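You operate a simulated robot arm through the tools that you are given. There is no shell and no other tool. Be economical: measure what you need, move in short steps, check, and stop when the job is done.

You are at the controls of a simulated robot arm. One attempt, no reset.

Task
Take the white swatch and put it on the right shelf under the wooden bench. Take the grey swatch and put it in the teal tub. Take the black swatch and put it in the yellow tray. Fetch the spacer from the left half of the wooden bench and set it on the right shelf under the wooden bench. Put one of the orange blocks from the left half of the wooden bench on the left shelf under the wooden bench. Take the slim carton from the right half of the wooden bench and leave it on the bottom of the small cupboard. Pull the blue drawer open. Any order will do. Set down upright: slim carton.

The check looks at the end state, three seconds after you hand in, the way a careful person would. Anything else that was tipped, shoved, dropped, spilled or broken makes it a failure.

Robot
A 7-joint arm with a vacuum gripper on a trunk, on a base that drives. Base frame: it is fixed to the floor where the robot stands at the start and does not move with it; the origin is under the middle of the robot, x ahead of it, y to its left, z up; the surface under the hand at the start is at about z = 900. Units: mm, rad, N and s.
Its first joint turns from -2.601 to 2.601 rad. Places, roughly: black swatch [750, -250, 1000]; blue drawer [-7700, 3900, 300]; bottom of the small cupboard (30x23 cm) [780, -2400, 900]; grey swatch [750, 0, 1000]; left shelf under the wooden bench [700, -400, 300]; orange block (10x4x4 cm) [900, -600, 900]; right shelf under the wooden bench [700, -2000, 300]; slim carton (7x16x15 cm) [900, -1400, 1000]; spacer (24x3x3 cm) [900, 0, 900]; teal tub (20x15x9 cm) [-2600, -1800, 300]; white swatch [750, 0, 1000]; yellow tray (26x20x5 cm) [600, -1900, 300]. Payload 1.06 kg.
Tool frame: the origin (TCP) lies in the middle of the cups' lips, and z points out of the cups. The gripper has 1 cup of 24 mm across, covering 24 by 24 mm (tool x, y); the bellows give 8 mm. With the vacuum on, a cup seals on a smooth face that it is pressed against (1 to 4 N); it does not hold porous or soft things. The pull reaches 23 N.
Orientation is told as [roll, pitch, yaw] about the base's x, y, z axes, in that order, counted from this pose: with the cups facing straight down, the tool's x points along the base's -x, its y along +y and its z along -z.

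Tools
- The arm moves only by the tool jog_arm. Its argument "plan" is a list of rows, each a list of 3 entries, a list of its own where there are three numbers: the vacuum: 1 switches it on, 0 off, then the shift along the tool's x, y, z in mm, then the turn, a rotation vector about the tool's x, y, z in degrees. In form: [[vac, [tx, ty, tz], [wx, wy, wz]], ...]. A call has 1 to 8 rows; each row is the pose to reach, as a shift and turn from the pose commanded when the call began, along the tool's axes at that moment. Each row takes 0.2 s and may step no farther than 50 mm and 0.15 rad from the row before; otherwise, or with a gripper value out of range, the whole call is refused. A pose out of reach is approached as far as the arm can. The call stops where the force on the tool passes 40 N (or 10 N more than at its start, if that is more) or the arm is blocked; 0.2 s more then pass. The pull builds up within a second once a cup has sealed. Time passes only in rows, and 0.2 s behind the last, so rows that repeat a pose give it time. The reply holds the time, the measured pose of the TCP, the force on the tool along the base axes and the pull of the vacuum, in the units named above and with some noise, with the torque about the TCP (base axes, N m) and any sound that the robot's microphone picked up, and new pictures: "show" is both (left out), scene, wrist or none.
- Cameras (640 x 400 px; columns grow to the right, rows downward): "scene" is now at [39.7, 123.9, 1584.3]; the picture's right is [-0.50, -0.87, 0.00], its down [-0.49, 0.28, -0.82] and it looks along [0.71, -0.41, -0.57] (base axes); focal length 270 px, centre (320, 200). "wrist" rides on the gripper at [78, 19, -96] in the tool frame; the picture's right is [-0.24, 0.97, 0.00], its down [-0.71, -0.17, -0.69] and it looks along [-0.67, -0.16, 0.73] (tool axes); focal length 243 px, centre (320, 200). There is no depth. A picture from a camera that has moved, and an enlarged one, comes with that camera's place and axes in the base frame and with its lens. The place of the scene camera against the robot may be out by one fixed shift of up to 12 mm in any direction.
- move_column(by): slides the trunk up (or, below 0, down) by that many mm; the arm and the scene camera ride with it, the base frame stays. It gives what a move gives, with no picture.
- steer(legs): drives the robot by 1 to 6 legs, each [ahead, turn to the left] in mm and rad, along the robot's own axes; the way and the turn of a leg run together, so that a leg with both is an arc; at most 1500 mm and 3.142 rad a leg. The arm and the cameras ride along, it lands a little off, and it stops where it bumps. It gives what a move gives, and a new picture of the scene camera.
- head_to(pan, tilt): turns the head with the scene camera to pan (to the left, within 2.705 rad either way) and tilt (down, from -0.506 to 1.204), counted from straight ahead of the robot. It gives what a move gives, and a new picture of the scene camera.
- zoom(camera, box): a new picture of the part [left, top, right, bottom] of that camera's present view, enlarged. The clock stands still meanwhile.
- sign_off(): hands the job in; it is judged then, once.

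Work in short steps. Places have to be worked out from the pictures, the camera data and where the tool is seen: move nearer, look again, correct. Check each grasp and each placing, and mend what went wrong. You have 196 turns and 260 pictures in all, those below and enlarged ones among them. Switch the vacuum off and draw the arm clear of the work before you hand the job in, unless the task says otherwise; then end with one line.

The tools are called after "Request:" as name(argument=value, ...) on one line, values as JSON. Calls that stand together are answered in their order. jog_arm: Moves the arm, as the interface text tells. Its arguments: {"type":"object","properties":{"plan":{"type":"array"},"show":{"type":"string","enum":["both","scene","wrist","none"]}},"required":["plan"]} The other tools are called the same way: move_column (by) slides the trunk up or down; steer (legs) drives the base; head_to (pan, tilt) turns the head that bears the scene camera; zoom (camera, box) takes an enlarged picture of a part of a camera's view; sign_off () hands the job in.

At the start:

```text
time_s: 0.0
tool_pos: [904.3, -250.4, 1203.2]
tool_rot: [0.002, 0.002, 0.0]
contact_force: [0.4, -0.7, -0.3]
wrist_torque: [0.01, 0.02, -0.01]
pull: 0.0
trunk travel left (down, up): [-625.0, 85.0]
robot x, y, heading: [-1.3, 2.6, 0.003]
head pan, tilt: [-0.524, 0.606]
```

scene: 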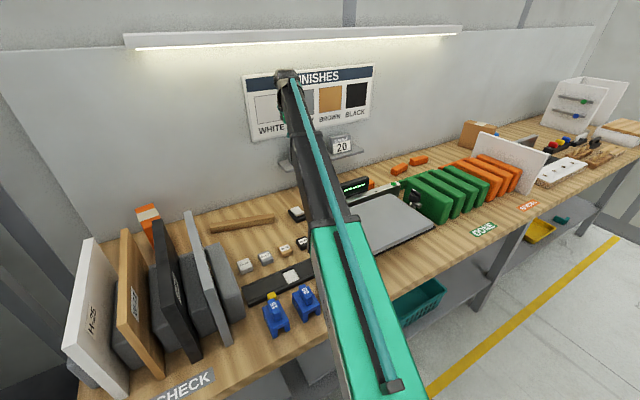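
wrist: 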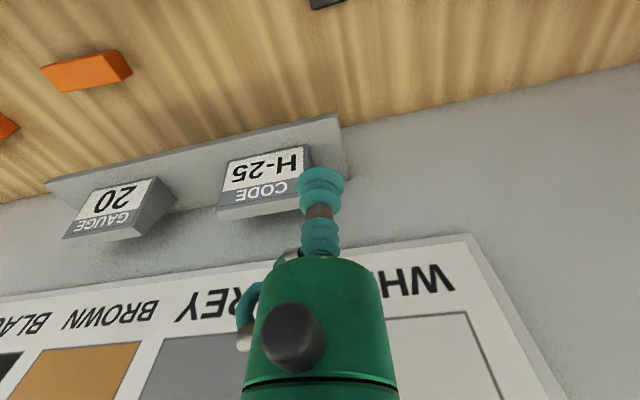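

I start by looking closely at the left part of the bench, where the upright panels seem to be the swatches.

Request:
zoom(camera="scene", box=[50, 180, 330, 400])

Request:
zoom(camera="scene", box=[320, 60, 640, 260])

Request:
head_to(pan=0.1, tilt=0.7)

Request:
head_to(pan=-1.1, tilt=0.6)

```text
1.82 times, centred on (190, 290) of scene
camera zoom: at [39.7, 123.9, 1584.3], right [-0.5, -0.87, 0.0], down [-0.49, 0.28, -0.82], along [0.71, -0.41, -0.57], focal length 491 px, centre (556, 36)
```

zoom: 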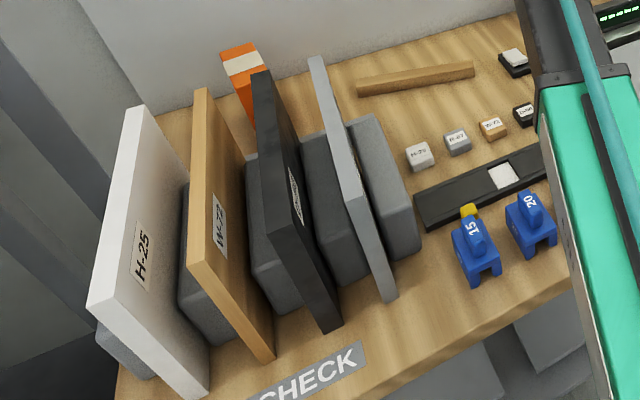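

```text
2.00 times, centred on (480, 160) of scene
camera zoom: at [39.7, 123.9, 1584.3], right [-0.5, -0.87, 0.0], down [-0.49, 0.28, -0.82], along [0.71, -0.41, -0.57], focal length 540 px, centre (0, 280)
```

zoom: 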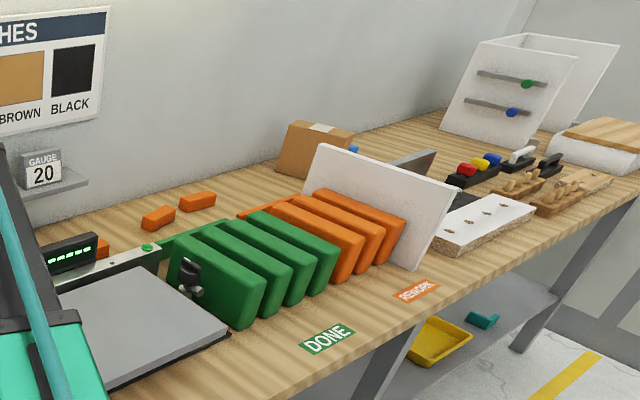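

```text
time_s: 1.0
tool_pos: [906.0, -250.5, 1203.3]
tool_rot: [0.0, 0.001, 0.0]
contact_force: [0.5, 0.0, -0.2]
wrist_torque: [0.01, 0.04, -0.01]
pull: 0.1
trunk travel left (down, up): [-625.0, 85.0]
robot x, y, heading: [-1.7, -2.0, -0.0]
head pan, tilt: [0.099, 0.7]
camera scene: at [47.8, 176.4, 1576.2], right [0.1, -1.0, 0.0], down [-0.64, -0.06, -0.77], along [0.76, 0.08, -0.64], focal length 270 px, centre (320, 200)
```

scene: 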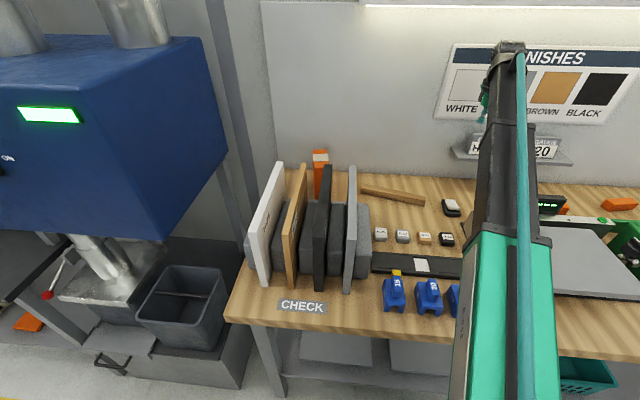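

```text
time_s: 2.4
tool_pos: [906.2, -250.5, 1204.3]
tool_rot: [-0.001, 0.002, 0.0]
contact_force: [-0.3, 0.6, 0.1]
wrist_torque: [0.02, 0.0, 0.01]
pull: 0.1
trunk travel left (down, up): [-625.0, 85.0]
robot x, y, heading: [0.5, -2.5, -0.002]
head pan, tilt: [-1.1, 0.6]
camera scene: at [3.5, 89.3, 1584.8], right [-0.89, -0.45, 0.0], down [-0.26, 0.5, -0.83], along [0.38, -0.73, -0.56], focal length 270 px, centre (320, 200)
```

scene: 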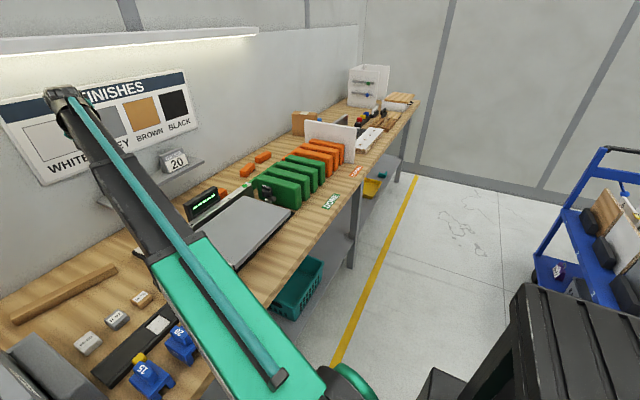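

The small cubes with labels may be the swatches; I take a closer look at them.

Request:
head_to(pan=0.0, tilt=0.8)

Request:
zoom(camera="scene", box=[200, 120, 520, 320])

Request:
zoom(camera="scene", box=[330, 170, 490, 270])

```text
time_s: 3.8
tool_pos: [904.7, -251.2, 1203.4]
tool_rot: [0.0, 0.002, 0.0]
contact_force: [0.0, 0.2, 0.7]
wrist_torque: [0.02, -0.01, 0.0]
pull: 0.0
trunk travel left (down, up): [-625.0, 85.0]
robot x, y, heading: [-0.3, 2.6, 0.005]
head pan, tilt: [0.0, 0.799]
camera scene: at [44.0, 167.9, 1567.9], right [0.0, -1.0, 0.0], down [-0.72, 0.0, -0.7], along [0.7, 0.0, -0.72], focal length 270 px, centre (320, 200)
```

scene: 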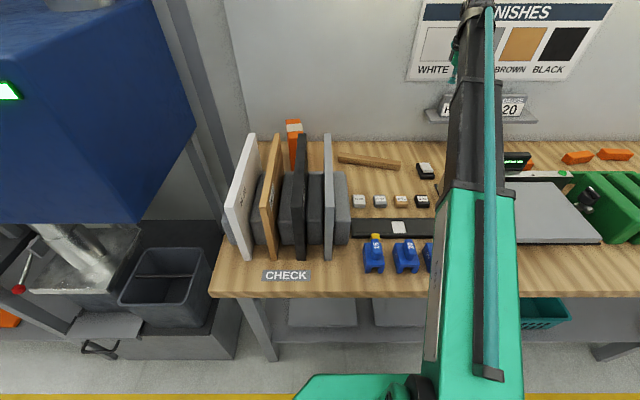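

```text
2.00 times, centred on (360, 220) of scene
camera zoom: at [44.0, 167.9, 1567.9], right [0.0, -1.0, 0.0], down [-0.72, 0.0, -0.7], along [0.7, 0.0, -0.72], focal length 540 px, centre (240, 160)
```

zoom: 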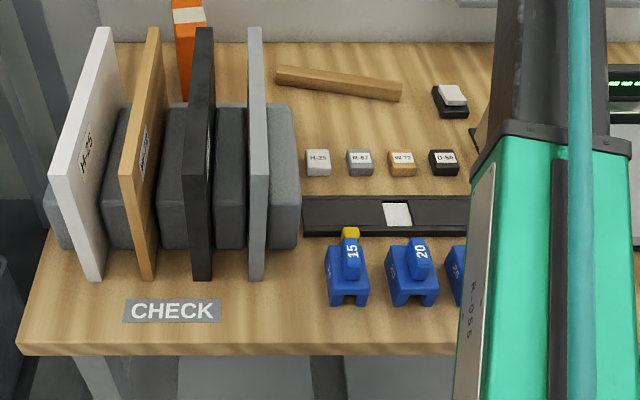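

```text
4.00 times, centred on (410, 220) of scene
camera zoom: at [44.0, 167.9, 1567.9], right [0.0, -1.0, 0.0], down [-0.72, 0.0, -0.7], along [0.7, 0.0, -0.72], focal length 1079 px, centre (-40, 120)
```

zoom: 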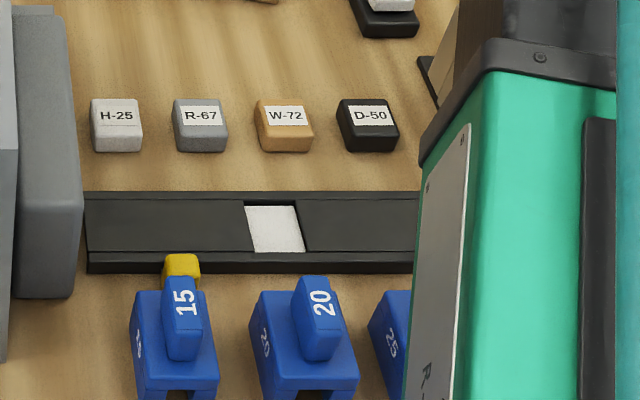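

The chips H-25 (white), R-67 (grey), W-72 (brown), D-50 (black) are the swatches, at x≈669, y≈38, -30, -99, -170. I move the tool above the white/grey chip side at safe height.

Request:
jog_arm(plan=[[0, [30, 33, 0], [0, 0, 0]], [0, [60, 66, 0], [0, 0, 0]], [0, [90, 99, 0], [0, 0, 0]], [0, [120, 132, 0], [0, 0, 0]], [0, [150, 165, 0], [0, 0, 0]], [0, [180, 198, 0], [0, 0, 0]], [0, [210, 225, 0], [0, 0, 0]], [0, [235, 250, 30], [0, 0, 0]]])

```text
time_s: 5.5
tool_pos: [670.4, 3.3, 1172.4]
tool_rot: [0.001, -0.001, 0.001]
contact_force: [0.1, -0.4, 0.2]
wrist_torque: [-0.01, -0.01, -0.02]
pull: 0.1
trunk travel left (down, up): [-625.0, 85.0]
robot x, y, heading: [1.3, -0.2, 0.001]
head pan, tilt: [0.0, 0.799]
camera scene: at [43.8, 168.3, 1567.9], right [0.0, -1.0, 0.0], down [-0.72, 0.0, -0.7], along [0.7, 0.0, -0.72], focal length 270 px, centre (320, 200)
camera wrist: at [592.0, 22.5, 1266.8], right [0.24, 0.97, 0.0], down [0.71, -0.17, 0.69], along [0.67, -0.16, -0.73], focal length 243 px, centre (320, 200)
```

scene: 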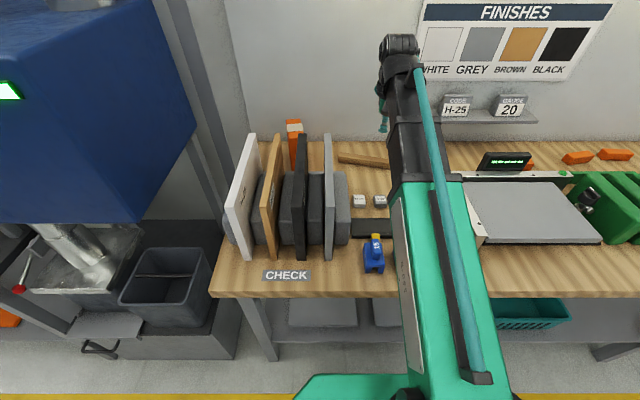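
wrist: 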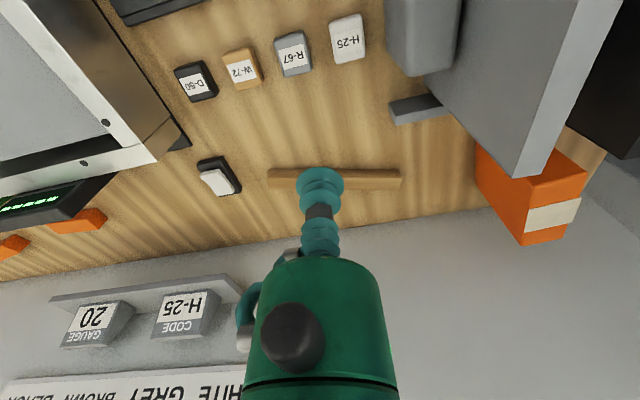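

From the wrist view the white chip is at about (658, 40). I descend above it to z≈960 and look again.

Request:
jog_arm(plan=[[0, [6, 20, 30], [0, 0, 0]], [0, [12, 37, 70], [0, 0, 0]], [0, [12, 37, 115], [0, 0, 0]], [0, [12, 37, 160], [0, 0, 0]], [0, [12, 37, 200], [0, 0, 0]], [0, [12, 37, 200], [0, 0, 0]]], show="wrist")

```text
time_s: 7.0
tool_pos: [658.4, 37.9, 971.9]
tool_rot: [0.001, 0.0, 0.002]
contact_force: [1.2, 0.0, 0.6]
wrist_torque: [0.01, 0.01, -0.01]
pull: 0.0
trunk travel left (down, up): [-625.0, 85.0]
robot x, y, heading: [-0.0, 2.3, 0.006]
head pan, tilt: [0.0, 0.799]
camera wrist: at [580.4, 57.4, 1067.6], right [0.24, 0.97, 0.0], down [0.71, -0.17, 0.69], along [0.67, -0.16, -0.73], focal length 243 px, centre (320, 200)
```

wrist: 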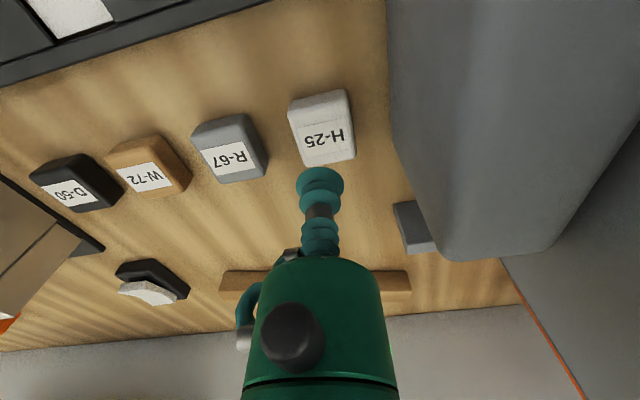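

Centred within a few mm. I descend with vacuum on towards the expected top at ~925.

Request:
jog_arm(plan=[[1, [0, 3, 30], [0, 0, 0]], [1, [0, 3, 40], [0, 0, 0]], [1, [0, 3, 46], [0, 0, 0]], [1, [0, 3, 46], [0, 0, 0]], [1, [0, 3, 46], [0, 0, 0]]], show="wrist")

```text
time_s: 8.2
tool_pos: [658.0, 39.8, 926.8]
tool_rot: [0.001, 0.0, 0.0]
contact_force: [-0.6, -0.8, -0.9]
wrist_torque: [0.03, 0.02, 0.0]
pull: 0.1
trunk travel left (down, up): [-625.0, 85.0]
robot x, y, heading: [0.9, -0.6, 0.003]
head pan, tilt: [0.0, 0.799]
camera wrist: at [580.1, 60.3, 1020.9], right [0.24, 0.97, 0.0], down [0.71, -0.17, 0.69], along [0.67, -0.16, -0.73], focal length 243 px, centre (320, 200)
```

wrist: 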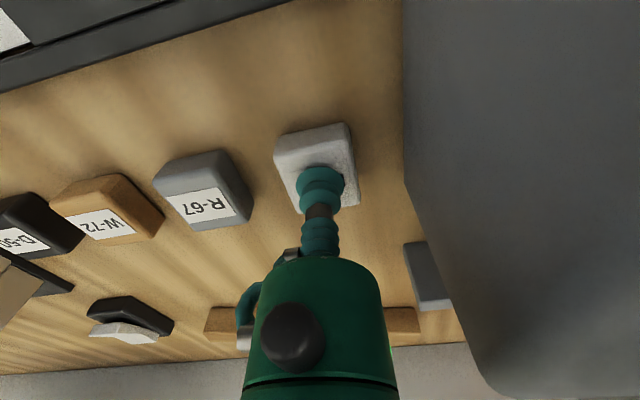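

No contact yet; I go down a few more mm in small steps.

Request:
jog_arm(plan=[[1, [1, 1, 3], [0, 0, 0]], [1, [1, 1, 6], [0, 0, 0]], [1, [1, 1, 8], [0, 0, 0]], [1, [1, 1, 8], [0, 0, 0]], [1, [1, 1, 8], [0, 0, 0]]], show="none")

```text
time_s: 9.3
tool_pos: [657.1, 42.2, 919.6]
tool_rot: [0.0, -0.002, 0.001]
contact_force: [4.4, 0.5, 13.7]
wrist_torque: [0.02, -0.01, 0.0]
pull: 22.6
trunk travel left (down, up): [-625.0, 85.0]
robot x, y, heading: [-0.0, 1.9, -0.001]
head pan, tilt: [0.0, 0.799]
```

Sealed (pull 22.6). Lift and check.

Request:
jog_arm(plan=[[1, [0, 0, -20], [0, 0, 0]], [1, [0, 0, -60], [0, 0, 0]], [1, [0, 0, -105], [0, 0, 0]], [1, [0, 0, -150], [0, 0, 0]], [1, [0, 0, -195], [0, 0, 0]], [1, [0, 0, -240], [0, 0, 0]], [1, [0, 0, -280], [0, 0, 0]]], show="wrist")

Request:
head_to(pan=-1.9, tilt=0.4)

Request:
head_to(pan=-2.7, tilt=0.35)

Request:
head_to(pan=1.6, tilt=0.35)

Request:
head_to(pan=2.7, tilt=0.35)

```text
time_s: 10.9
tool_pos: [659.2, 41.5, 1196.8]
tool_rot: [0.0, 0.002, 0.0]
contact_force: [-0.3, -0.1, -1.1]
wrist_torque: [-0.01, 0.0, 0.04]
pull: 23.4
trunk travel left (down, up): [-625.0, 85.0]
robot x, y, heading: [0.1, -0.3, -0.0]
head pan, tilt: [0.0, 0.799]
camera wrist: at [580.5, 60.6, 1292.0], right [0.24, 0.97, 0.0], down [0.71, -0.17, 0.69], along [0.67, -0.16, -0.73], focal length 243 px, centre (320, 200)
```

wrist: 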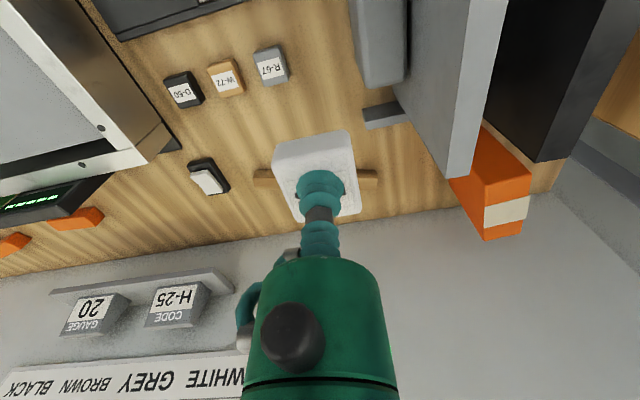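

```text
time_s: 12.8
tool_pos: [659.4, 41.4, 1197.3]
tool_rot: [0.0, 0.002, -0.001]
contact_force: [0.5, 0.2, -0.8]
wrist_torque: [-0.04, -0.01, -0.01]
pull: 22.6
trunk travel left (down, up): [-625.0, 85.0]
robot x, y, heading: [0.9, 2.2, -0.005]
head pan, tilt: [-1.901, 0.4]
camera scene: at [-66.7, 80.4, 1603.0], right [-0.95, 0.32, 0.0], down [0.13, 0.37, -0.92], along [-0.3, -0.87, -0.39], focal length 270 px, centre (320, 200)
```

scene: 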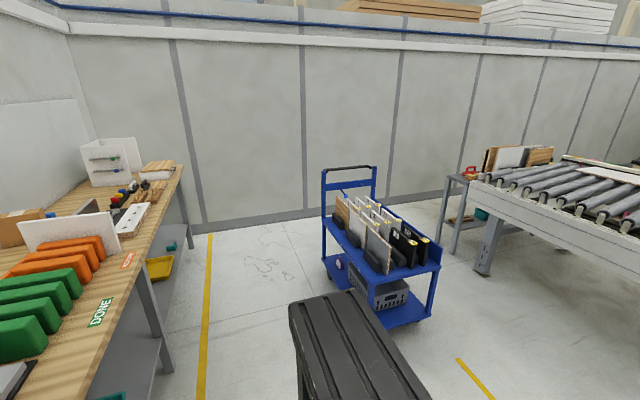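

```text
time_s: 13.9
tool_pos: [658.4, 40.1, 1196.1]
tool_rot: [0.0, 0.001, 0.0]
contact_force: [0.9, -0.5, -0.5]
wrist_torque: [-0.02, 0.0, -0.01]
pull: 22.7
trunk travel left (down, up): [-625.0, 85.0]
robot x, y, heading: [-2.0, 1.4, -0.001]
head pan, tilt: [-2.7, 0.351]
camera scene: at [-120.9, 128.2, 1607.5], right [-0.43, 0.9, 0.0], down [0.31, 0.15, -0.94], along [-0.85, -0.4, -0.34], focal length 270 px, centre (320, 200)
```

scene: 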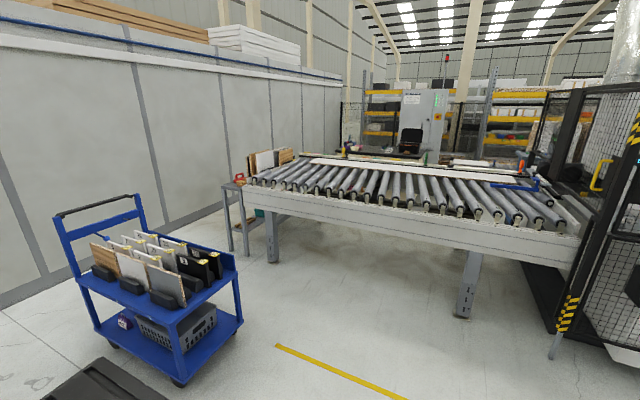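

```text
time_s: 17.4
tool_pos: [658.5, 40.5, 1197.0]
tool_rot: [0.0, -0.001, -0.001]
contact_force: [-0.1, 0.2, -0.8]
wrist_torque: [0.01, 0.04, -0.02]
pull: 23.0
trunk travel left (down, up): [-625.0, 85.0]
robot x, y, heading: [-1.2, 2.0, -0.001]
head pan, tilt: [1.6, 0.351]
camera scene: at [-39.5, 261.2, 1607.5], right [1.0, 0.03, 0.0], down [0.01, -0.34, -0.94], along [-0.03, 0.94, -0.34], focal length 270 px, centre (320, 200)
```

scene: 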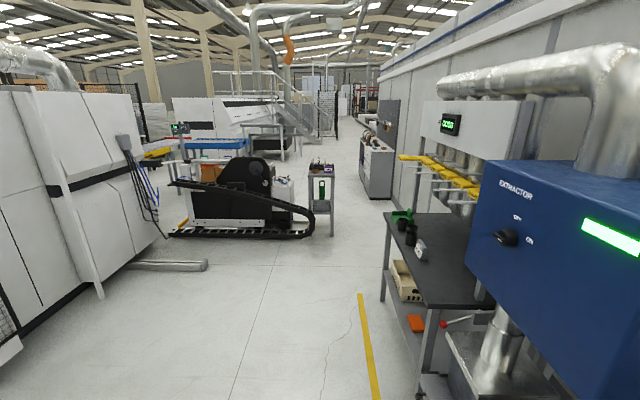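

```text
time_s: 18.8
tool_pos: [659.6, 40.2, 1195.7]
tool_rot: [-0.001, -0.001, -0.001]
contact_force: [0.5, 0.6, -1.1]
wrist_torque: [0.0, 0.02, -0.03]
pull: 23.4
trunk travel left (down, up): [-625.0, 85.0]
robot x, y, heading: [-0.9, -0.9, -0.002]
head pan, tilt: [2.7, 0.351]
camera scene: at [-120.9, 208.0, 1607.5], right [0.43, 0.9, 0.0], down [0.31, -0.15, -0.94], along [-0.85, 0.4, -0.34], focal length 270 px, centre (320, 200)
```

scene: 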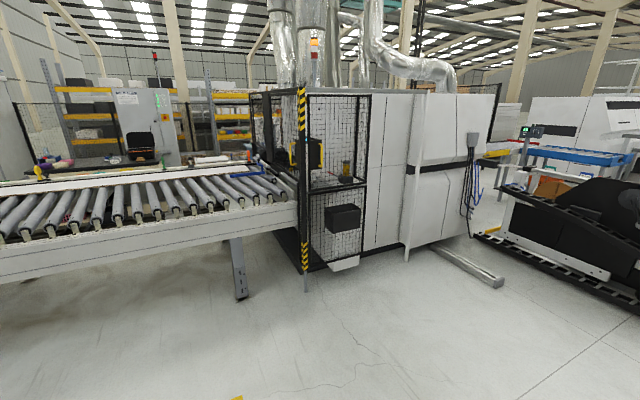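

The chip is held. The teal tub is probably on the stand beside the conveyor; trolley is at about x<-930, y -1100…-2100. I drive in the aisle to y≈-1900 and look at the right shelf.

Request:
head_to(pan=0.0, tilt=0.8)

Request:
steer(legs=[[-100, 0], [0, -1.571], [1450, 0]])

```text
time_s: 21.1
tool_pos: [658.7, 40.2, 1195.7]
tool_rot: [-0.001, 0.0, 0.0]
contact_force: [0.0, 0.9, -0.8]
wrist_torque: [-0.04, -0.02, 0.02]
pull: 22.4
trunk travel left (down, up): [-625.0, 85.0]
robot x, y, heading: [2.4, 0.3, -0.0]
head pan, tilt: [0.0, 0.799]
camera scene: at [43.9, 168.1, 1567.9], right [0.0, -1.0, 0.0], down [-0.72, 0.0, -0.7], along [0.7, 0.0, -0.72], focal length 270 px, centre (320, 200)
```

scene: 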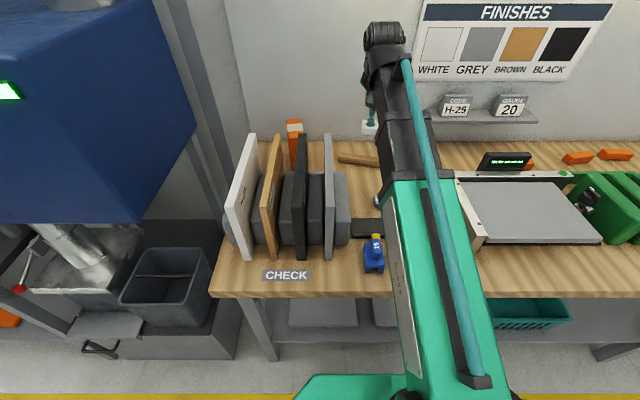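

```text
time_s: 33.0
tool_pos: [-45.7, -2122.8, 1195.1]
tool_rot: [-0.002, -0.001, -1.565]
contact_force: [0.6, 0.3, -0.3]
wrist_torque: [0.0, 0.02, -0.02]
pull: 22.3
trunk travel left (down, up): [-625.0, 85.0]
robot x, y, heading: [-92.0, -1461.9, -1.564]
head pan, tilt: [0.0, 0.799]
camera scene: at [87.8, -1501.5, 1567.9], right [-1.0, -0.01, 0.0], down [-0.01, 0.72, -0.7], along [0.01, -0.7, -0.72], focal length 270 px, centre (320, 200)
```

scene: 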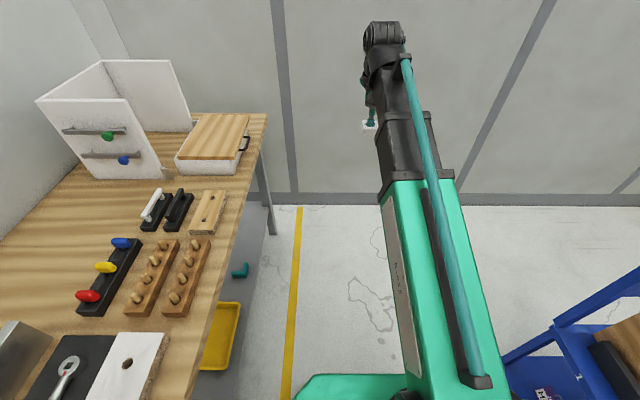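

I continue to y≈-1900 and turn to face the bench, then look down.

Request:
steer(legs=[[420, 0], [0, 1.565]])

Request:
head_to(pan=-0.1, tilt=0.8)

```text
time_s: 39.4
tool_pos: [571.4, -1846.2, 1196.9]
tool_rot: [0.0, 0.0, 0.011]
contact_force: [-0.5, 0.1, -0.5]
wrist_torque: [-0.01, 0.0, 0.02]
pull: 22.8
trunk travel left (down, up): [-625.0, 85.0]
robot x, y, heading: [-88.8, -1893.0, 0.009]
head pan, tilt: [0.0, 0.799]
camera scene: at [-45.0, -1725.1, 1567.9], right [0.01, -1.0, 0.0], down [-0.72, -0.01, -0.7], along [0.7, 0.01, -0.72], focal length 270 px, centre (320, 200)
```

scene: 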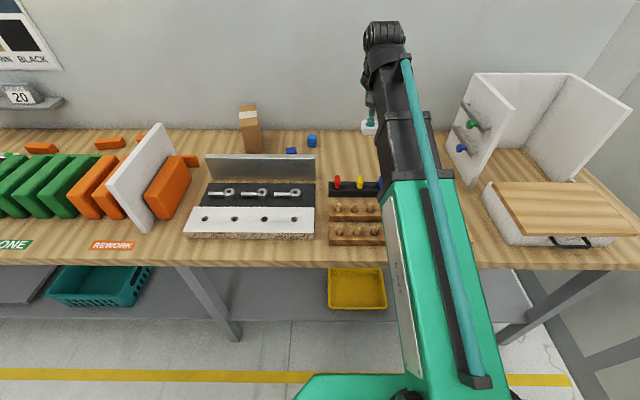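

```text
time_s: 40.1
tool_pos: [572.0, -1845.5, 1196.6]
tool_rot: [0.0, 0.001, 0.012]
contact_force: [0.0, 0.5, -0.8]
wrist_torque: [-0.01, 0.0, -0.01]
pull: 23.3
trunk travel left (down, up): [-625.0, 85.0]
robot x, y, heading: [-89.0, -1893.8, 0.008]
head pan, tilt: [-0.099, 0.799]
camera scene: at [-45.3, -1733.2, 1567.9], right [-0.09, -1.0, 0.0], down [-0.71, 0.06, -0.7], along [0.69, -0.06, -0.72], focal length 270 px, centre (320, 200)
```

scene: 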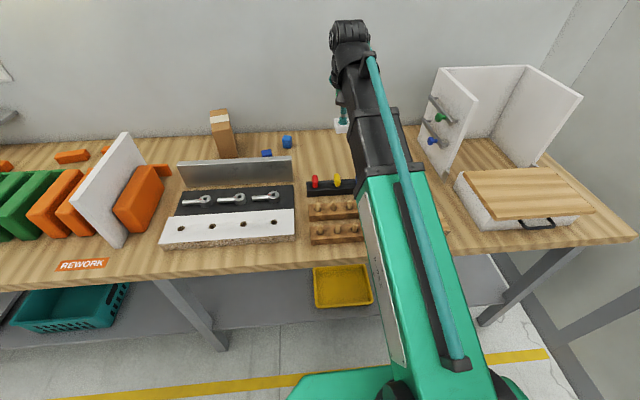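

The yellow tray is at about (565, -1903) on the shelf, whose front edge is near x≈430 while the bench edge is near x≈350. I check how much room there is behind the robot.

Request:
head_to(pan=2.7, tilt=0.9)

Request:
head_to(pan=-2.7, tilt=0.7)

```text
time_s: 42.6
tool_pos: [570.3, -1846.3, 1195.8]
tool_rot: [0.0, 0.0, 0.01]
contact_force: [0.4, -0.3, 0.2]
wrist_torque: [0.03, 0.03, -0.02]
pull: 22.7
trunk travel left (down, up): [-625.0, 85.0]
robot x, y, heading: [-85.3, -1896.2, 0.017]
head pan, tilt: [2.7, 0.901]
camera scene: at [-194.2, -1694.5, 1560.0], right [0.42, 0.91, 0.0], down [0.71, -0.33, -0.62], along [-0.56, 0.26, -0.78], focal length 270 px, centre (320, 200)
```

scene: 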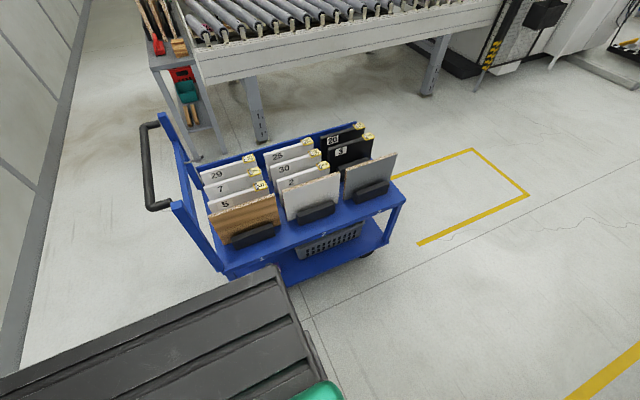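

```text
time_s: 46.8
tool_pos: [570.2, -1846.3, 1195.5]
tool_rot: [0.002, 0.001, 0.011]
contact_force: [0.2, 0.5, -0.7]
wrist_torque: [-0.04, -0.01, 0.01]
pull: 22.3
trunk travel left (down, up): [-625.0, 85.0]
robot x, y, heading: [-86.9, -1893.7, 0.009]
head pan, tilt: [-2.7, 0.7]
camera scene: at [-202.1, -1763.2, 1576.1], right [-0.44, 0.9, 0.0], down [0.58, 0.28, -0.76], along [-0.69, -0.33, -0.64], focal length 270 px, centre (320, 200)
```

scene: 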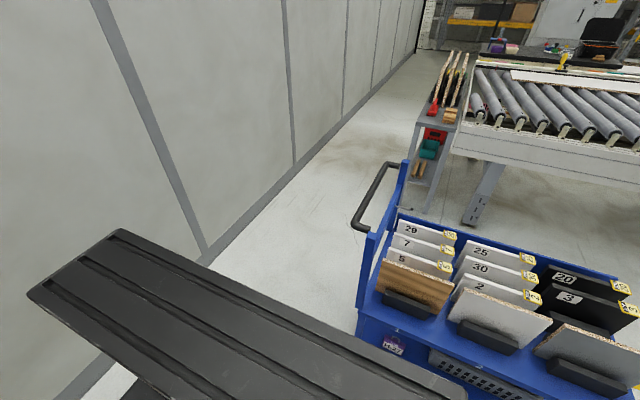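

There is a trolley ~400 mm behind me here, but free space further right. I go to y≈-2300, face the bench, and back up so that the arm can be lowered in front of the bench.

Request:
steer(legs=[[0, -1.58], [400, 0], [0, 1.571], [-300, 0]])

Request:
head_to(pan=0.0, tilt=0.5)

```text
time_s: 52.9
tool_pos: [-30.9, -2917.7, 1196.6]
tool_rot: [-0.001, 0.01, -1.56]
contact_force: [0.7, 1.3, -0.2]
wrist_torque: [-0.18, 0.04, -0.02]
pull: 23.3
trunk travel left (down, up): [-625.0, 85.0]
robot x, y, heading: [-82.5, -2263.3, -1.557]
head pan, tilt: [-2.7, 0.7]
stopped in leg 2: the force on the tool passed its limit at 62 N (the readings are from after the stop); the commanded pose is now the measured one
camera scene: at [59.9, -2143.3, 1576.1], right [0.9, 0.44, 0.0], down [0.28, -0.58, -0.76], along [-0.34, 0.69, -0.64], focal length 270 px, centre (320, 200)
```

scene: 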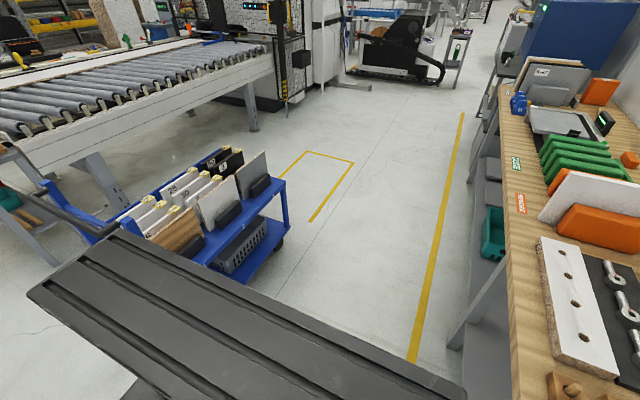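

```text
time_s: 55.3
tool_pos: [-31.1, -2917.9, 1196.7]
tool_rot: [0.002, 0.011, -1.559]
contact_force: [0.3, 3.3, -0.1]
wrist_torque: [-0.26, 0.03, -0.07]
pull: 22.6
trunk travel left (down, up): [-625.0, 85.0]
robot x, y, heading: [-80.4, -2264.8, -1.558]
head pan, tilt: [0.0, 0.499]
camera scene: at [98.4, -2310.4, 1593.9], right [-1.0, -0.01, 0.0], down [-0.01, 0.48, -0.88], along [0.01, -0.88, -0.48], focal length 270 px, centre (320, 200)
```

scene: 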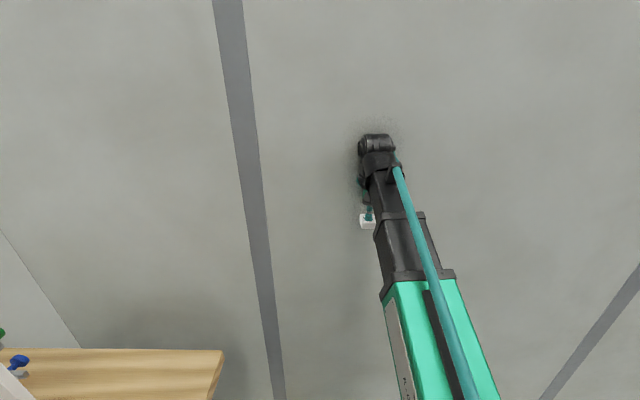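

The wrist touched the side wall (chip still held). I back off 200 mm and retract the arm a bit before turning.

Request:
steer(legs=[[-200, 0]])

Request:
jog_arm(plan=[[1, [40, 0, 0], [0, 0, 0]], [1, [80, 0, 0], [0, 0, 0]], [1, [110, 0, 0], [0, 0, 0]], [1, [110, 0, 0], [0, 0, 0]]], show="wrist")

```text
time_s: 56.9
tool_pos: [-35.0, -2718.1, 1195.1]
tool_rot: [0.0, 0.009, -1.562]
contact_force: [-1.0, 0.6, 0.1]
wrist_torque: [0.0, -0.03, -0.01]
pull: 23.3
trunk travel left (down, up): [-625.0, 85.0]
robot x, y, heading: [-85.6, -2068.2, -1.555]
head pan, tilt: [0.0, 0.499]
camera scene: at [95.9, -2110.3, 1593.9], right [-1.0, -0.01, 0.0], down [-0.01, 0.48, -0.88], along [0.01, -0.88, -0.48], focal length 270 px, centre (320, 200)
```

scene: 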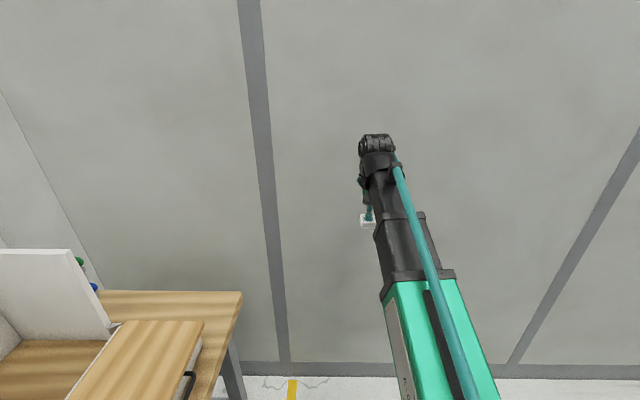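

```text
time_s: 57.3
tool_pos: [-33.9, -2695.3, 1196.1]
tool_rot: [-0.002, -0.002, -1.56]
contact_force: [-0.5, -8.0, -12.6]
wrist_torque: [-0.32, 0.08, -0.05]
pull: 22.0
trunk travel left (down, up): [-625.0, 85.0]
robot x, y, heading: [-83.5, -2066.4, -1.562]
head pan, tilt: [0.0, 0.499]
stopped in row 1: the force on the tool passed its limit at 56 N (the readings are from after the stop); the commanded pose is now the measured one
camera wrist: at [-15.8, -2616.1, 1291.1], right [0.97, -0.22, 0.0], down [-0.16, -0.71, 0.69], along [-0.16, -0.67, -0.73], focal length 243 px, centre (320, 200)
```

wrist: 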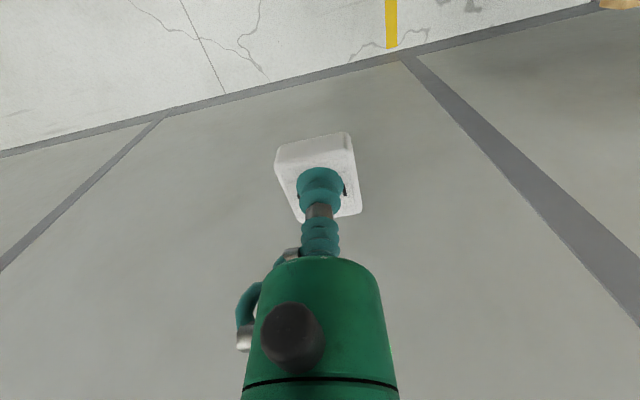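

The arm can't retract further at this height. Clearance to the cupboard is enough (its nearest edge is at x≥660), so I turn to face the bench and back up.

Request:
steer(legs=[[0, 1.56], [-150, 0]])

Request:
head_to(pan=-0.5, tilt=0.7)

```text
time_s: 62.4
tool_pos: [397.0, -2029.4, 1196.4]
tool_rot: [-0.003, 0.001, -0.015]
contact_force: [11.8, 0.5, -27.8]
wrist_torque: [-0.26, -1.09, -0.17]
pull: 22.6
trunk travel left (down, up): [-625.0, 85.0]
robot x, y, heading: [-237.0, -2058.9, -0.006]
head pan, tilt: [0.0, 0.499]
camera scene: at [-178.1, -1895.9, 1593.9], right [-0.01, -1.0, 0.0], down [-0.48, 0.01, -0.88], along [0.88, -0.01, -0.48], focal length 270 px, centre (320, 200)
```

scene: 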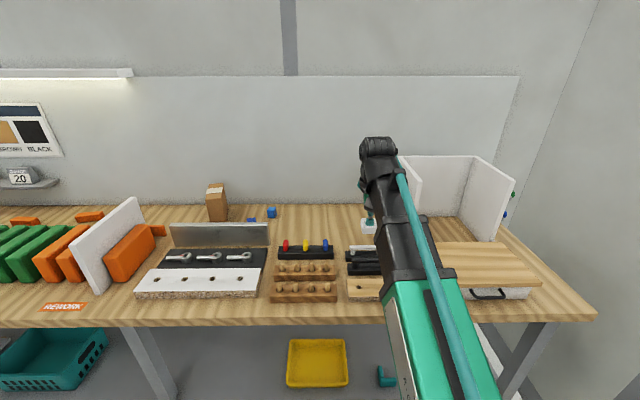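

```text
time_s: 63.3
tool_pos: [397.1, -2030.2, 1197.2]
tool_rot: [-0.001, 0.001, -0.013]
contact_force: [8.0, 0.6, -18.4]
wrist_torque: [-0.19, -0.65, -0.15]
pull: 23.0
trunk travel left (down, up): [-625.0, 85.0]
robot x, y, heading: [-233.3, -2062.9, -0.01]
head pan, tilt: [-0.499, 0.7]
camera scene: at [-193.9, -1936.3, 1576.2], right [-0.49, -0.87, 0.0], down [-0.56, 0.31, -0.77], along [0.67, -0.37, -0.64], focal length 270 px, centre (320, 200)
```

scene: 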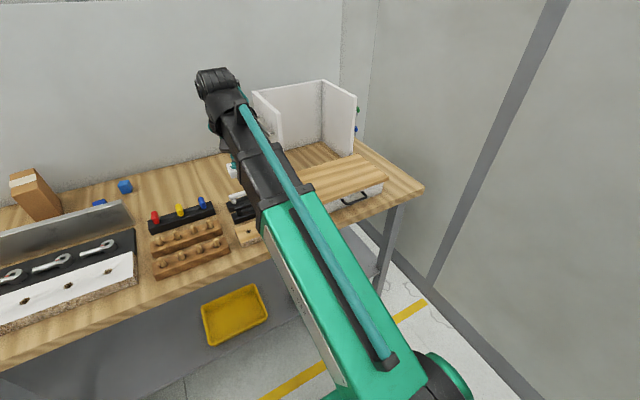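

The cupboard turns out to be an open-fronted three-sided box around y≈-2220…-2610. The tool reads a self-contact force, so I extend 40 mm to relieve it.

Request:
jog_arm(plan=[[1, [-20, 0, 0], [0, 0, 0]], [1, [-40, 0, 0], [0, 0, 0]], [1, [-40, 0, 0], [0, 0, 0]]], show="none")

Request:
head_to(pan=-2.3, tilt=0.9)

```text
time_s: 64.1
tool_pos: [437.6, -2030.3, 1197.8]
tool_rot: [-0.002, -0.001, -0.014]
contact_force: [0.5, 0.9, -0.7]
wrist_torque: [-0.03, -0.02, 0.02]
pull: 23.3
trunk travel left (down, up): [-625.0, 85.0]
robot x, y, heading: [-230.2, -2062.0, -0.012]
head pan, tilt: [-0.499, 0.7]
```

```text
time_s: 65.9
tool_pos: [438.1, -2028.2, 1197.3]
tool_rot: [-0.002, 0.0, -0.014]
contact_force: [0.7, 0.0, -0.4]
wrist_torque: [0.02, -0.02, 0.02]
pull: 23.2
trunk travel left (down, up): [-625.0, 85.0]
robot x, y, heading: [-230.4, -2064.1, -0.01]
head pan, tilt: [-2.3, 0.901]
camera scene: at [-319.0, -1950.4, 1560.0], right [-0.74, 0.68, 0.0], down [0.53, 0.58, -0.62], along [-0.42, -0.46, -0.78], focal length 270 px, centre (320, 200)
```

scene: 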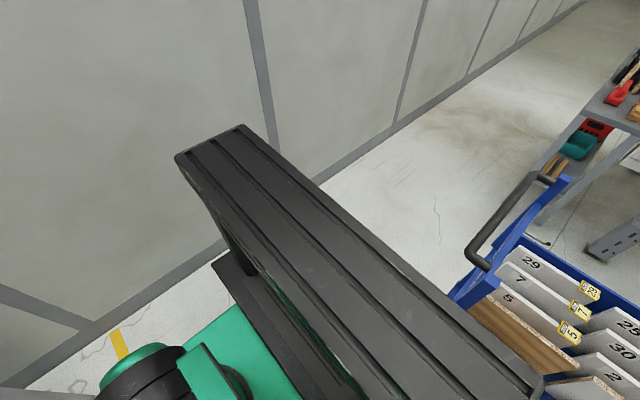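

The robot's rear reaches about 250–300 mm behind its axis, so I can back up 200 mm more. Then I lower the trunk in front of the bench.

Request:
steer(legs=[[-230, 0]])

Request:
head_to(pan=-0.3, tilt=0.5)

Request:
move_column(by=-400)

Request:
head_to(pan=-0.25, tilt=0.45)

```text
time_s: 67.7
tool_pos: [206.7, -2028.2, 1198.0]
tool_rot: [-0.002, 0.001, -0.016]
contact_force: [-0.5, 0.0, -0.1]
wrist_torque: [-0.02, 0.02, 0.0]
pull: 23.0
trunk travel left (down, up): [-625.0, 85.0]
robot x, y, heading: [-467.8, -2058.1, -0.014]
head pan, tilt: [-2.3, 0.901]
camera scene: at [-550.1, -1947.1, 1559.9], right [-0.74, 0.68, 0.0], down [0.53, 0.58, -0.62], along [-0.42, -0.46, -0.78], focal length 270 px, centre (320, 200)
```

scene: 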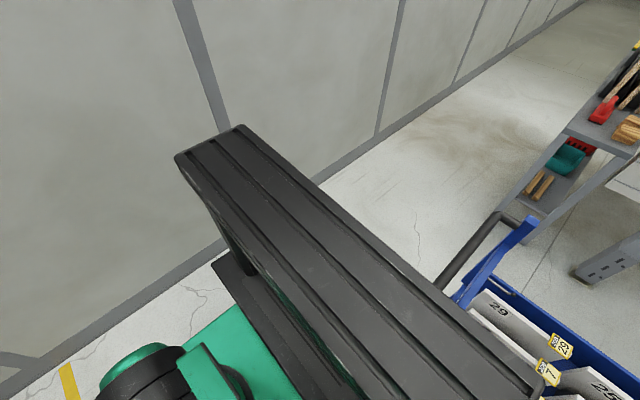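

```text
time_s: 69.6
tool_pos: [207.7, -2027.4, 1197.9]
tool_rot: [0.0, 0.001, -0.017]
contact_force: [-0.1, -1.0, -0.7]
wrist_torque: [0.01, -0.04, -0.02]
pull: 23.5
trunk travel left (down, up): [-625.0, 85.0]
robot x, y, heading: [-464.0, -2063.7, -0.016]
head pan, tilt: [-0.3, 0.499]
camera scene: at [-411.6, -1919.7, 1593.8], right [-0.31, -0.95, 0.0], down [-0.46, 0.15, -0.88], along [0.83, -0.27, -0.48], focal length 270 px, centre (320, 200)
```

scene: 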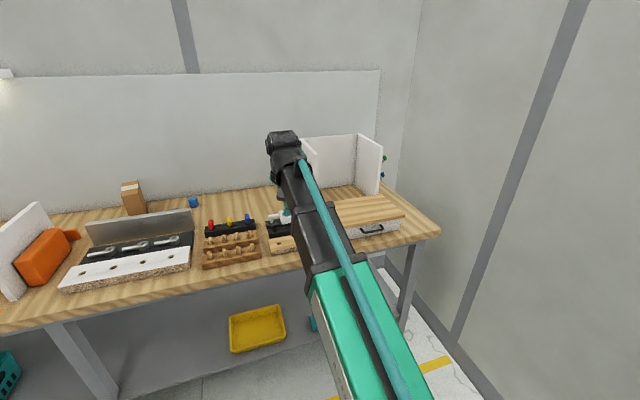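

```text
time_s: 73.4
tool_pos: [207.5, -2028.4, 798.0]
tool_rot: [0.0, 0.001, -0.015]
contact_force: [-0.3, 0.3, -0.1]
wrist_torque: [0.0, 0.0, -0.01]
pull: 23.2
trunk travel left (down, up): [-225.0, 485.0]
robot x, y, heading: [-464.1, -2059.9, -0.012]
head pan, tilt: [-0.3, 0.499]
```

```text
time_s: 74.0
tool_pos: [207.6, -2028.6, 796.9]
tool_rot: [-0.001, 0.0, -0.015]
contact_force: [-0.1, -0.8, -0.7]
wrist_torque: [0.01, -0.02, 0.02]
pull: 22.5
trunk travel left (down, up): [-225.0, 485.0]
robot x, y, heading: [-462.0, -2058.5, -0.014]
head pan, tilt: [-0.25, 0.45]
camera scene: at [-409.4, -1915.5, 1198.3], right [-0.26, -0.97, 0.0], down [-0.42, 0.11, -0.9], along [0.87, -0.24, -0.44], focal length 270 px, centre (320, 200)
```

scene: 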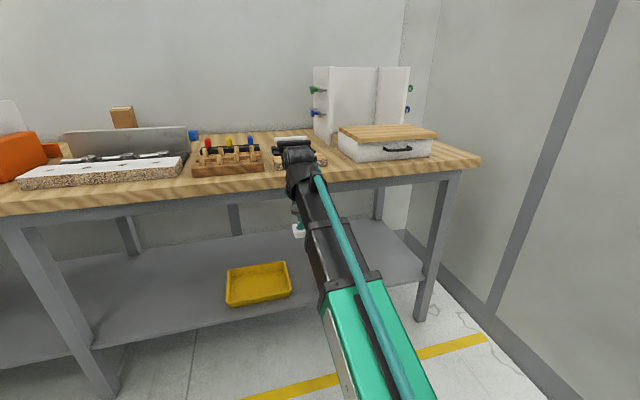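

The arm is quite flat (wrist only ~200 mm above the TCP), so it can go under the bench. I lower the trunk the rest and look.

Request:
move_column(by=-225)

Request:
head_to(pan=-0.1, tilt=0.35)

```text
time_s: 76.4
tool_pos: [207.1, -2027.8, 572.3]
tool_rot: [-0.002, -0.001, -0.014]
contact_force: [0.7, 0.0, 0.7]
wrist_torque: [0.0, -0.02, -0.02]
pull: 23.3
trunk travel left (down, up): [0.0, 710.0]
robot x, y, heading: [-463.9, -2058.0, -0.016]
head pan, tilt: [-0.25, 0.45]
```

```text
time_s: 77.1
tool_pos: [208.5, -2028.0, 572.5]
tool_rot: [-0.001, 0.0, -0.016]
contact_force: [-0.2, 0.4, -0.7]
wrist_torque: [0.01, 0.01, 0.0]
pull: 22.9
trunk travel left (down, up): [0.0, 710.0]
robot x, y, heading: [-458.9, -2060.1, -0.011]
head pan, tilt: [-0.099, 0.351]
camera scene: at [-405.6, -1902.2, 982.5], right [-0.11, -0.99, 0.0], down [-0.34, 0.04, -0.94], along [0.93, -0.11, -0.34], focal length 270 px, centre (320, 200)
```

scene: 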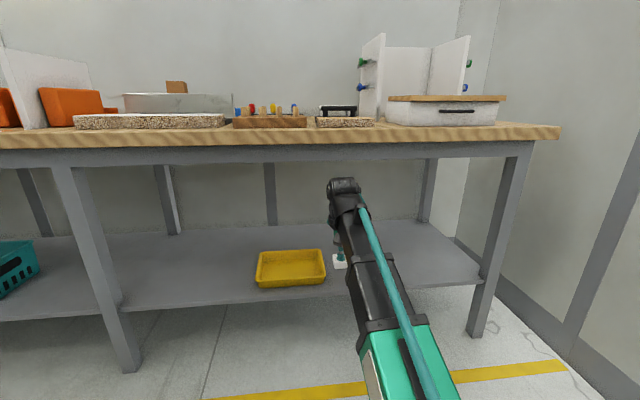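

Clear view: rail underside is z≈825, the wrist top ≈770. I lower the TCP 130 mm, then drive in ~350 mm under the bench.

Request:
jog_arm(plan=[[1, [0, 0, 45], [0, 0, 0]], [1, [0, 0, 90], [0, 0, 0]], [1, [0, 0, 130], [0, 0, 0]], [1, [0, 0, 130], [0, 0, 0]]], show="scene")

```text
time_s: 78.1
tool_pos: [205.9, -2030.3, 442.8]
tool_rot: [-0.001, 0.001, -0.014]
contact_force: [1.5, 0.0, 0.0]
wrist_torque: [0.01, -0.02, 0.04]
pull: 23.2
trunk travel left (down, up): [0.0, 710.0]
robot x, y, heading: [-467.5, -2057.4, -0.017]
head pan, tilt: [-0.099, 0.351]
camera scene: at [-405.6, -1902.1, 982.5], right [-0.11, -0.99, 0.0], down [-0.34, 0.04, -0.94], along [0.93, -0.11, -0.34], focal length 270 px, centre (320, 200)
```

scene: 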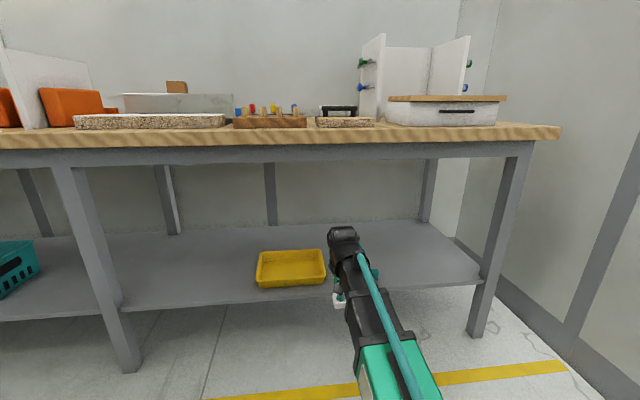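

I drive 360 mm ahead so the tool goes under the bench, and look through both cameras.

Request:
steer(legs=[[360, 0]])

Request:
jog_arm(plan=[[1, [0, -35, 0], [0, 0, 0]], [1, [0, -70, 0], [0, 0, 0]], [1, [0, -70, 0], [0, 0, 0]]])

```text
time_s: 80.4
tool_pos: [565.2, -2035.9, 442.3]
tool_rot: [-0.002, 0.0, -0.016]
contact_force: [-0.2, -0.6, -0.4]
wrist_torque: [0.01, 0.04, 0.01]
pull: 23.4
trunk travel left (down, up): [0.0, 710.0]
robot x, y, heading: [-103.2, -2064.9, -0.016]
head pan, tilt: [-0.099, 0.351]
camera scene: at [-45.6, -1907.4, 982.5], right [-0.11, -0.99, 0.0], down [-0.34, 0.04, -0.94], along [0.93, -0.11, -0.34], focal length 270 px, centre (320, 200)
```

scene: 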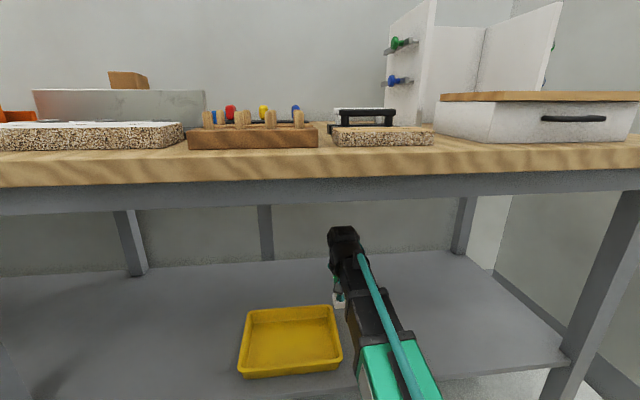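

```text
time_s: 81.2
tool_pos: [565.4, -2105.0, 440.6]
tool_rot: [-0.003, 0.0, -0.017]
contact_force: [-0.1, 0.3, -0.4]
wrist_torque: [-0.01, 0.0, 0.03]
pull: 23.1
trunk travel left (down, up): [0.0, 710.0]
robot x, y, heading: [-101.5, -2066.7, -0.011]
head pan, tilt: [-0.099, 0.351]
camera scene: at [-45.7, -1907.4, 982.5], right [-0.11, -0.99, 0.0], down [-0.34, 0.04, -0.94], along [0.93, -0.11, -0.34], focal length 270 px, centre (320, 200)
camera wrist: at [486.6, -2084.6, 535.8], right [0.25, 0.97, 0.0], down [0.71, -0.18, 0.69], along [0.66, -0.17, -0.73], focal length 243 px, centre (320, 200)
```

scene: 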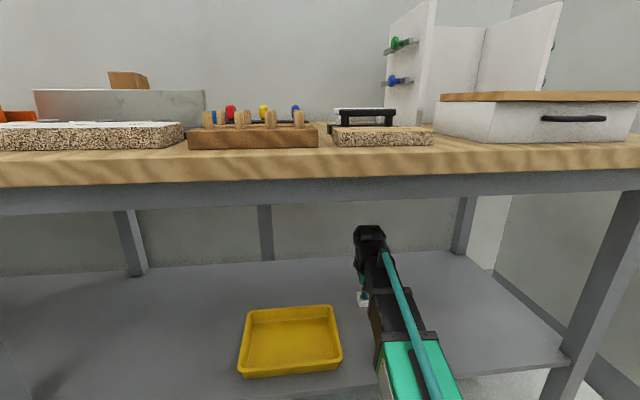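
wrist: 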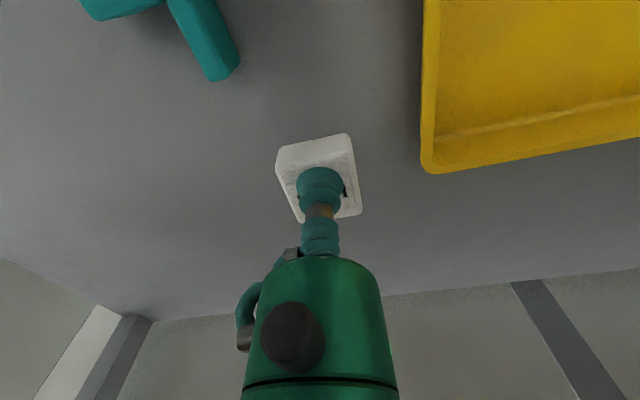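

There is free shelf directly below, between the teal bracket and the yellow tray. I descend towards the shelf.

Request:
jog_arm(plan=[[1, [0, 0, 45], [0, 0, 0]], [1, [0, 0, 85], [0, 0, 0]], [1, [0, 0, 105], [0, 0, 0]], [1, [0, 0, 105], [0, 0, 0]]])

```text
time_s: 82.2
tool_pos: [565.9, -2106.5, 337.7]
tool_rot: [-0.002, 0.0, -0.016]
contact_force: [-0.6, -0.1, -0.6]
wrist_torque: [-0.01, 0.04, -0.02]
pull: 23.2
trunk travel left (down, up): [0.0, 710.0]
robot x, y, heading: [-102.8, -2065.3, -0.015]
head pan, tilt: [-0.099, 0.351]
camera scene: at [-45.6, -1907.4, 982.5], right [-0.11, -0.99, 0.0], down [-0.34, 0.04, -0.94], along [0.93, -0.11, -0.34], focal length 270 px, centre (320, 200)
camera wrist: at [486.9, -2084.8, 432.1], right [0.25, 0.97, 0.0], down [0.71, -0.18, 0.69], along [0.66, -0.17, -0.73], focal length 243 px, centre (320, 200)
```

scene: 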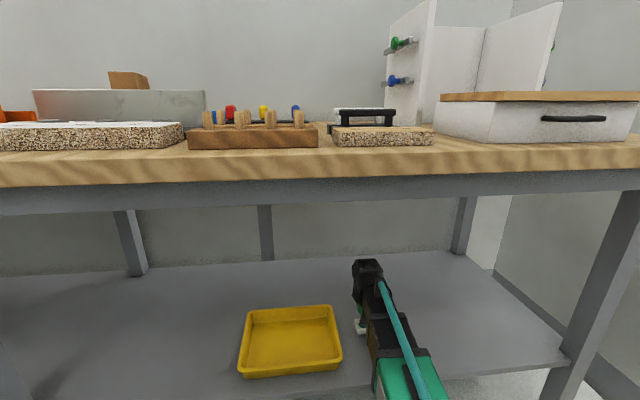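
wrist: 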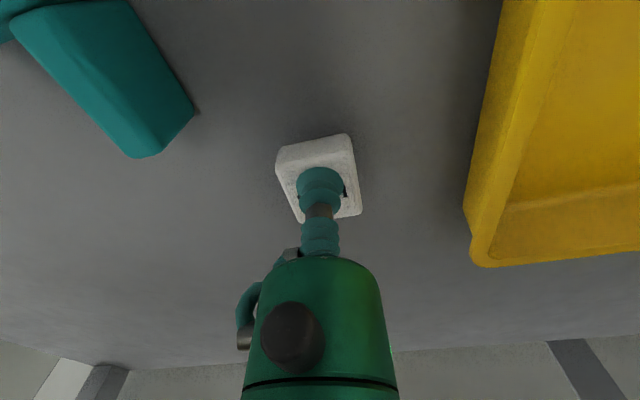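

Still clear; descend in small steps until contact.

Request:
jog_arm(plan=[[1, [0, 0, 8], [0, 0, 0]], [1, [0, 0, 13], [0, 0, 0]], [1, [0, 0, 17], [0, 0, 0]], [1, [0, 0, 17], [0, 0, 0]]], show="none")

```text
time_s: 83.2
tool_pos: [563.4, -2105.2, 320.9]
tool_rot: [-0.003, -0.003, -0.017]
contact_force: [0.9, -2.8, 14.9]
wrist_torque: [0.01, -0.01, 0.0]
pull: 23.4
trunk travel left (down, up): [0.0, 710.0]
robot x, y, heading: [-104.6, -2063.4, -0.017]
head pan, tilt: [-0.099, 0.351]
```

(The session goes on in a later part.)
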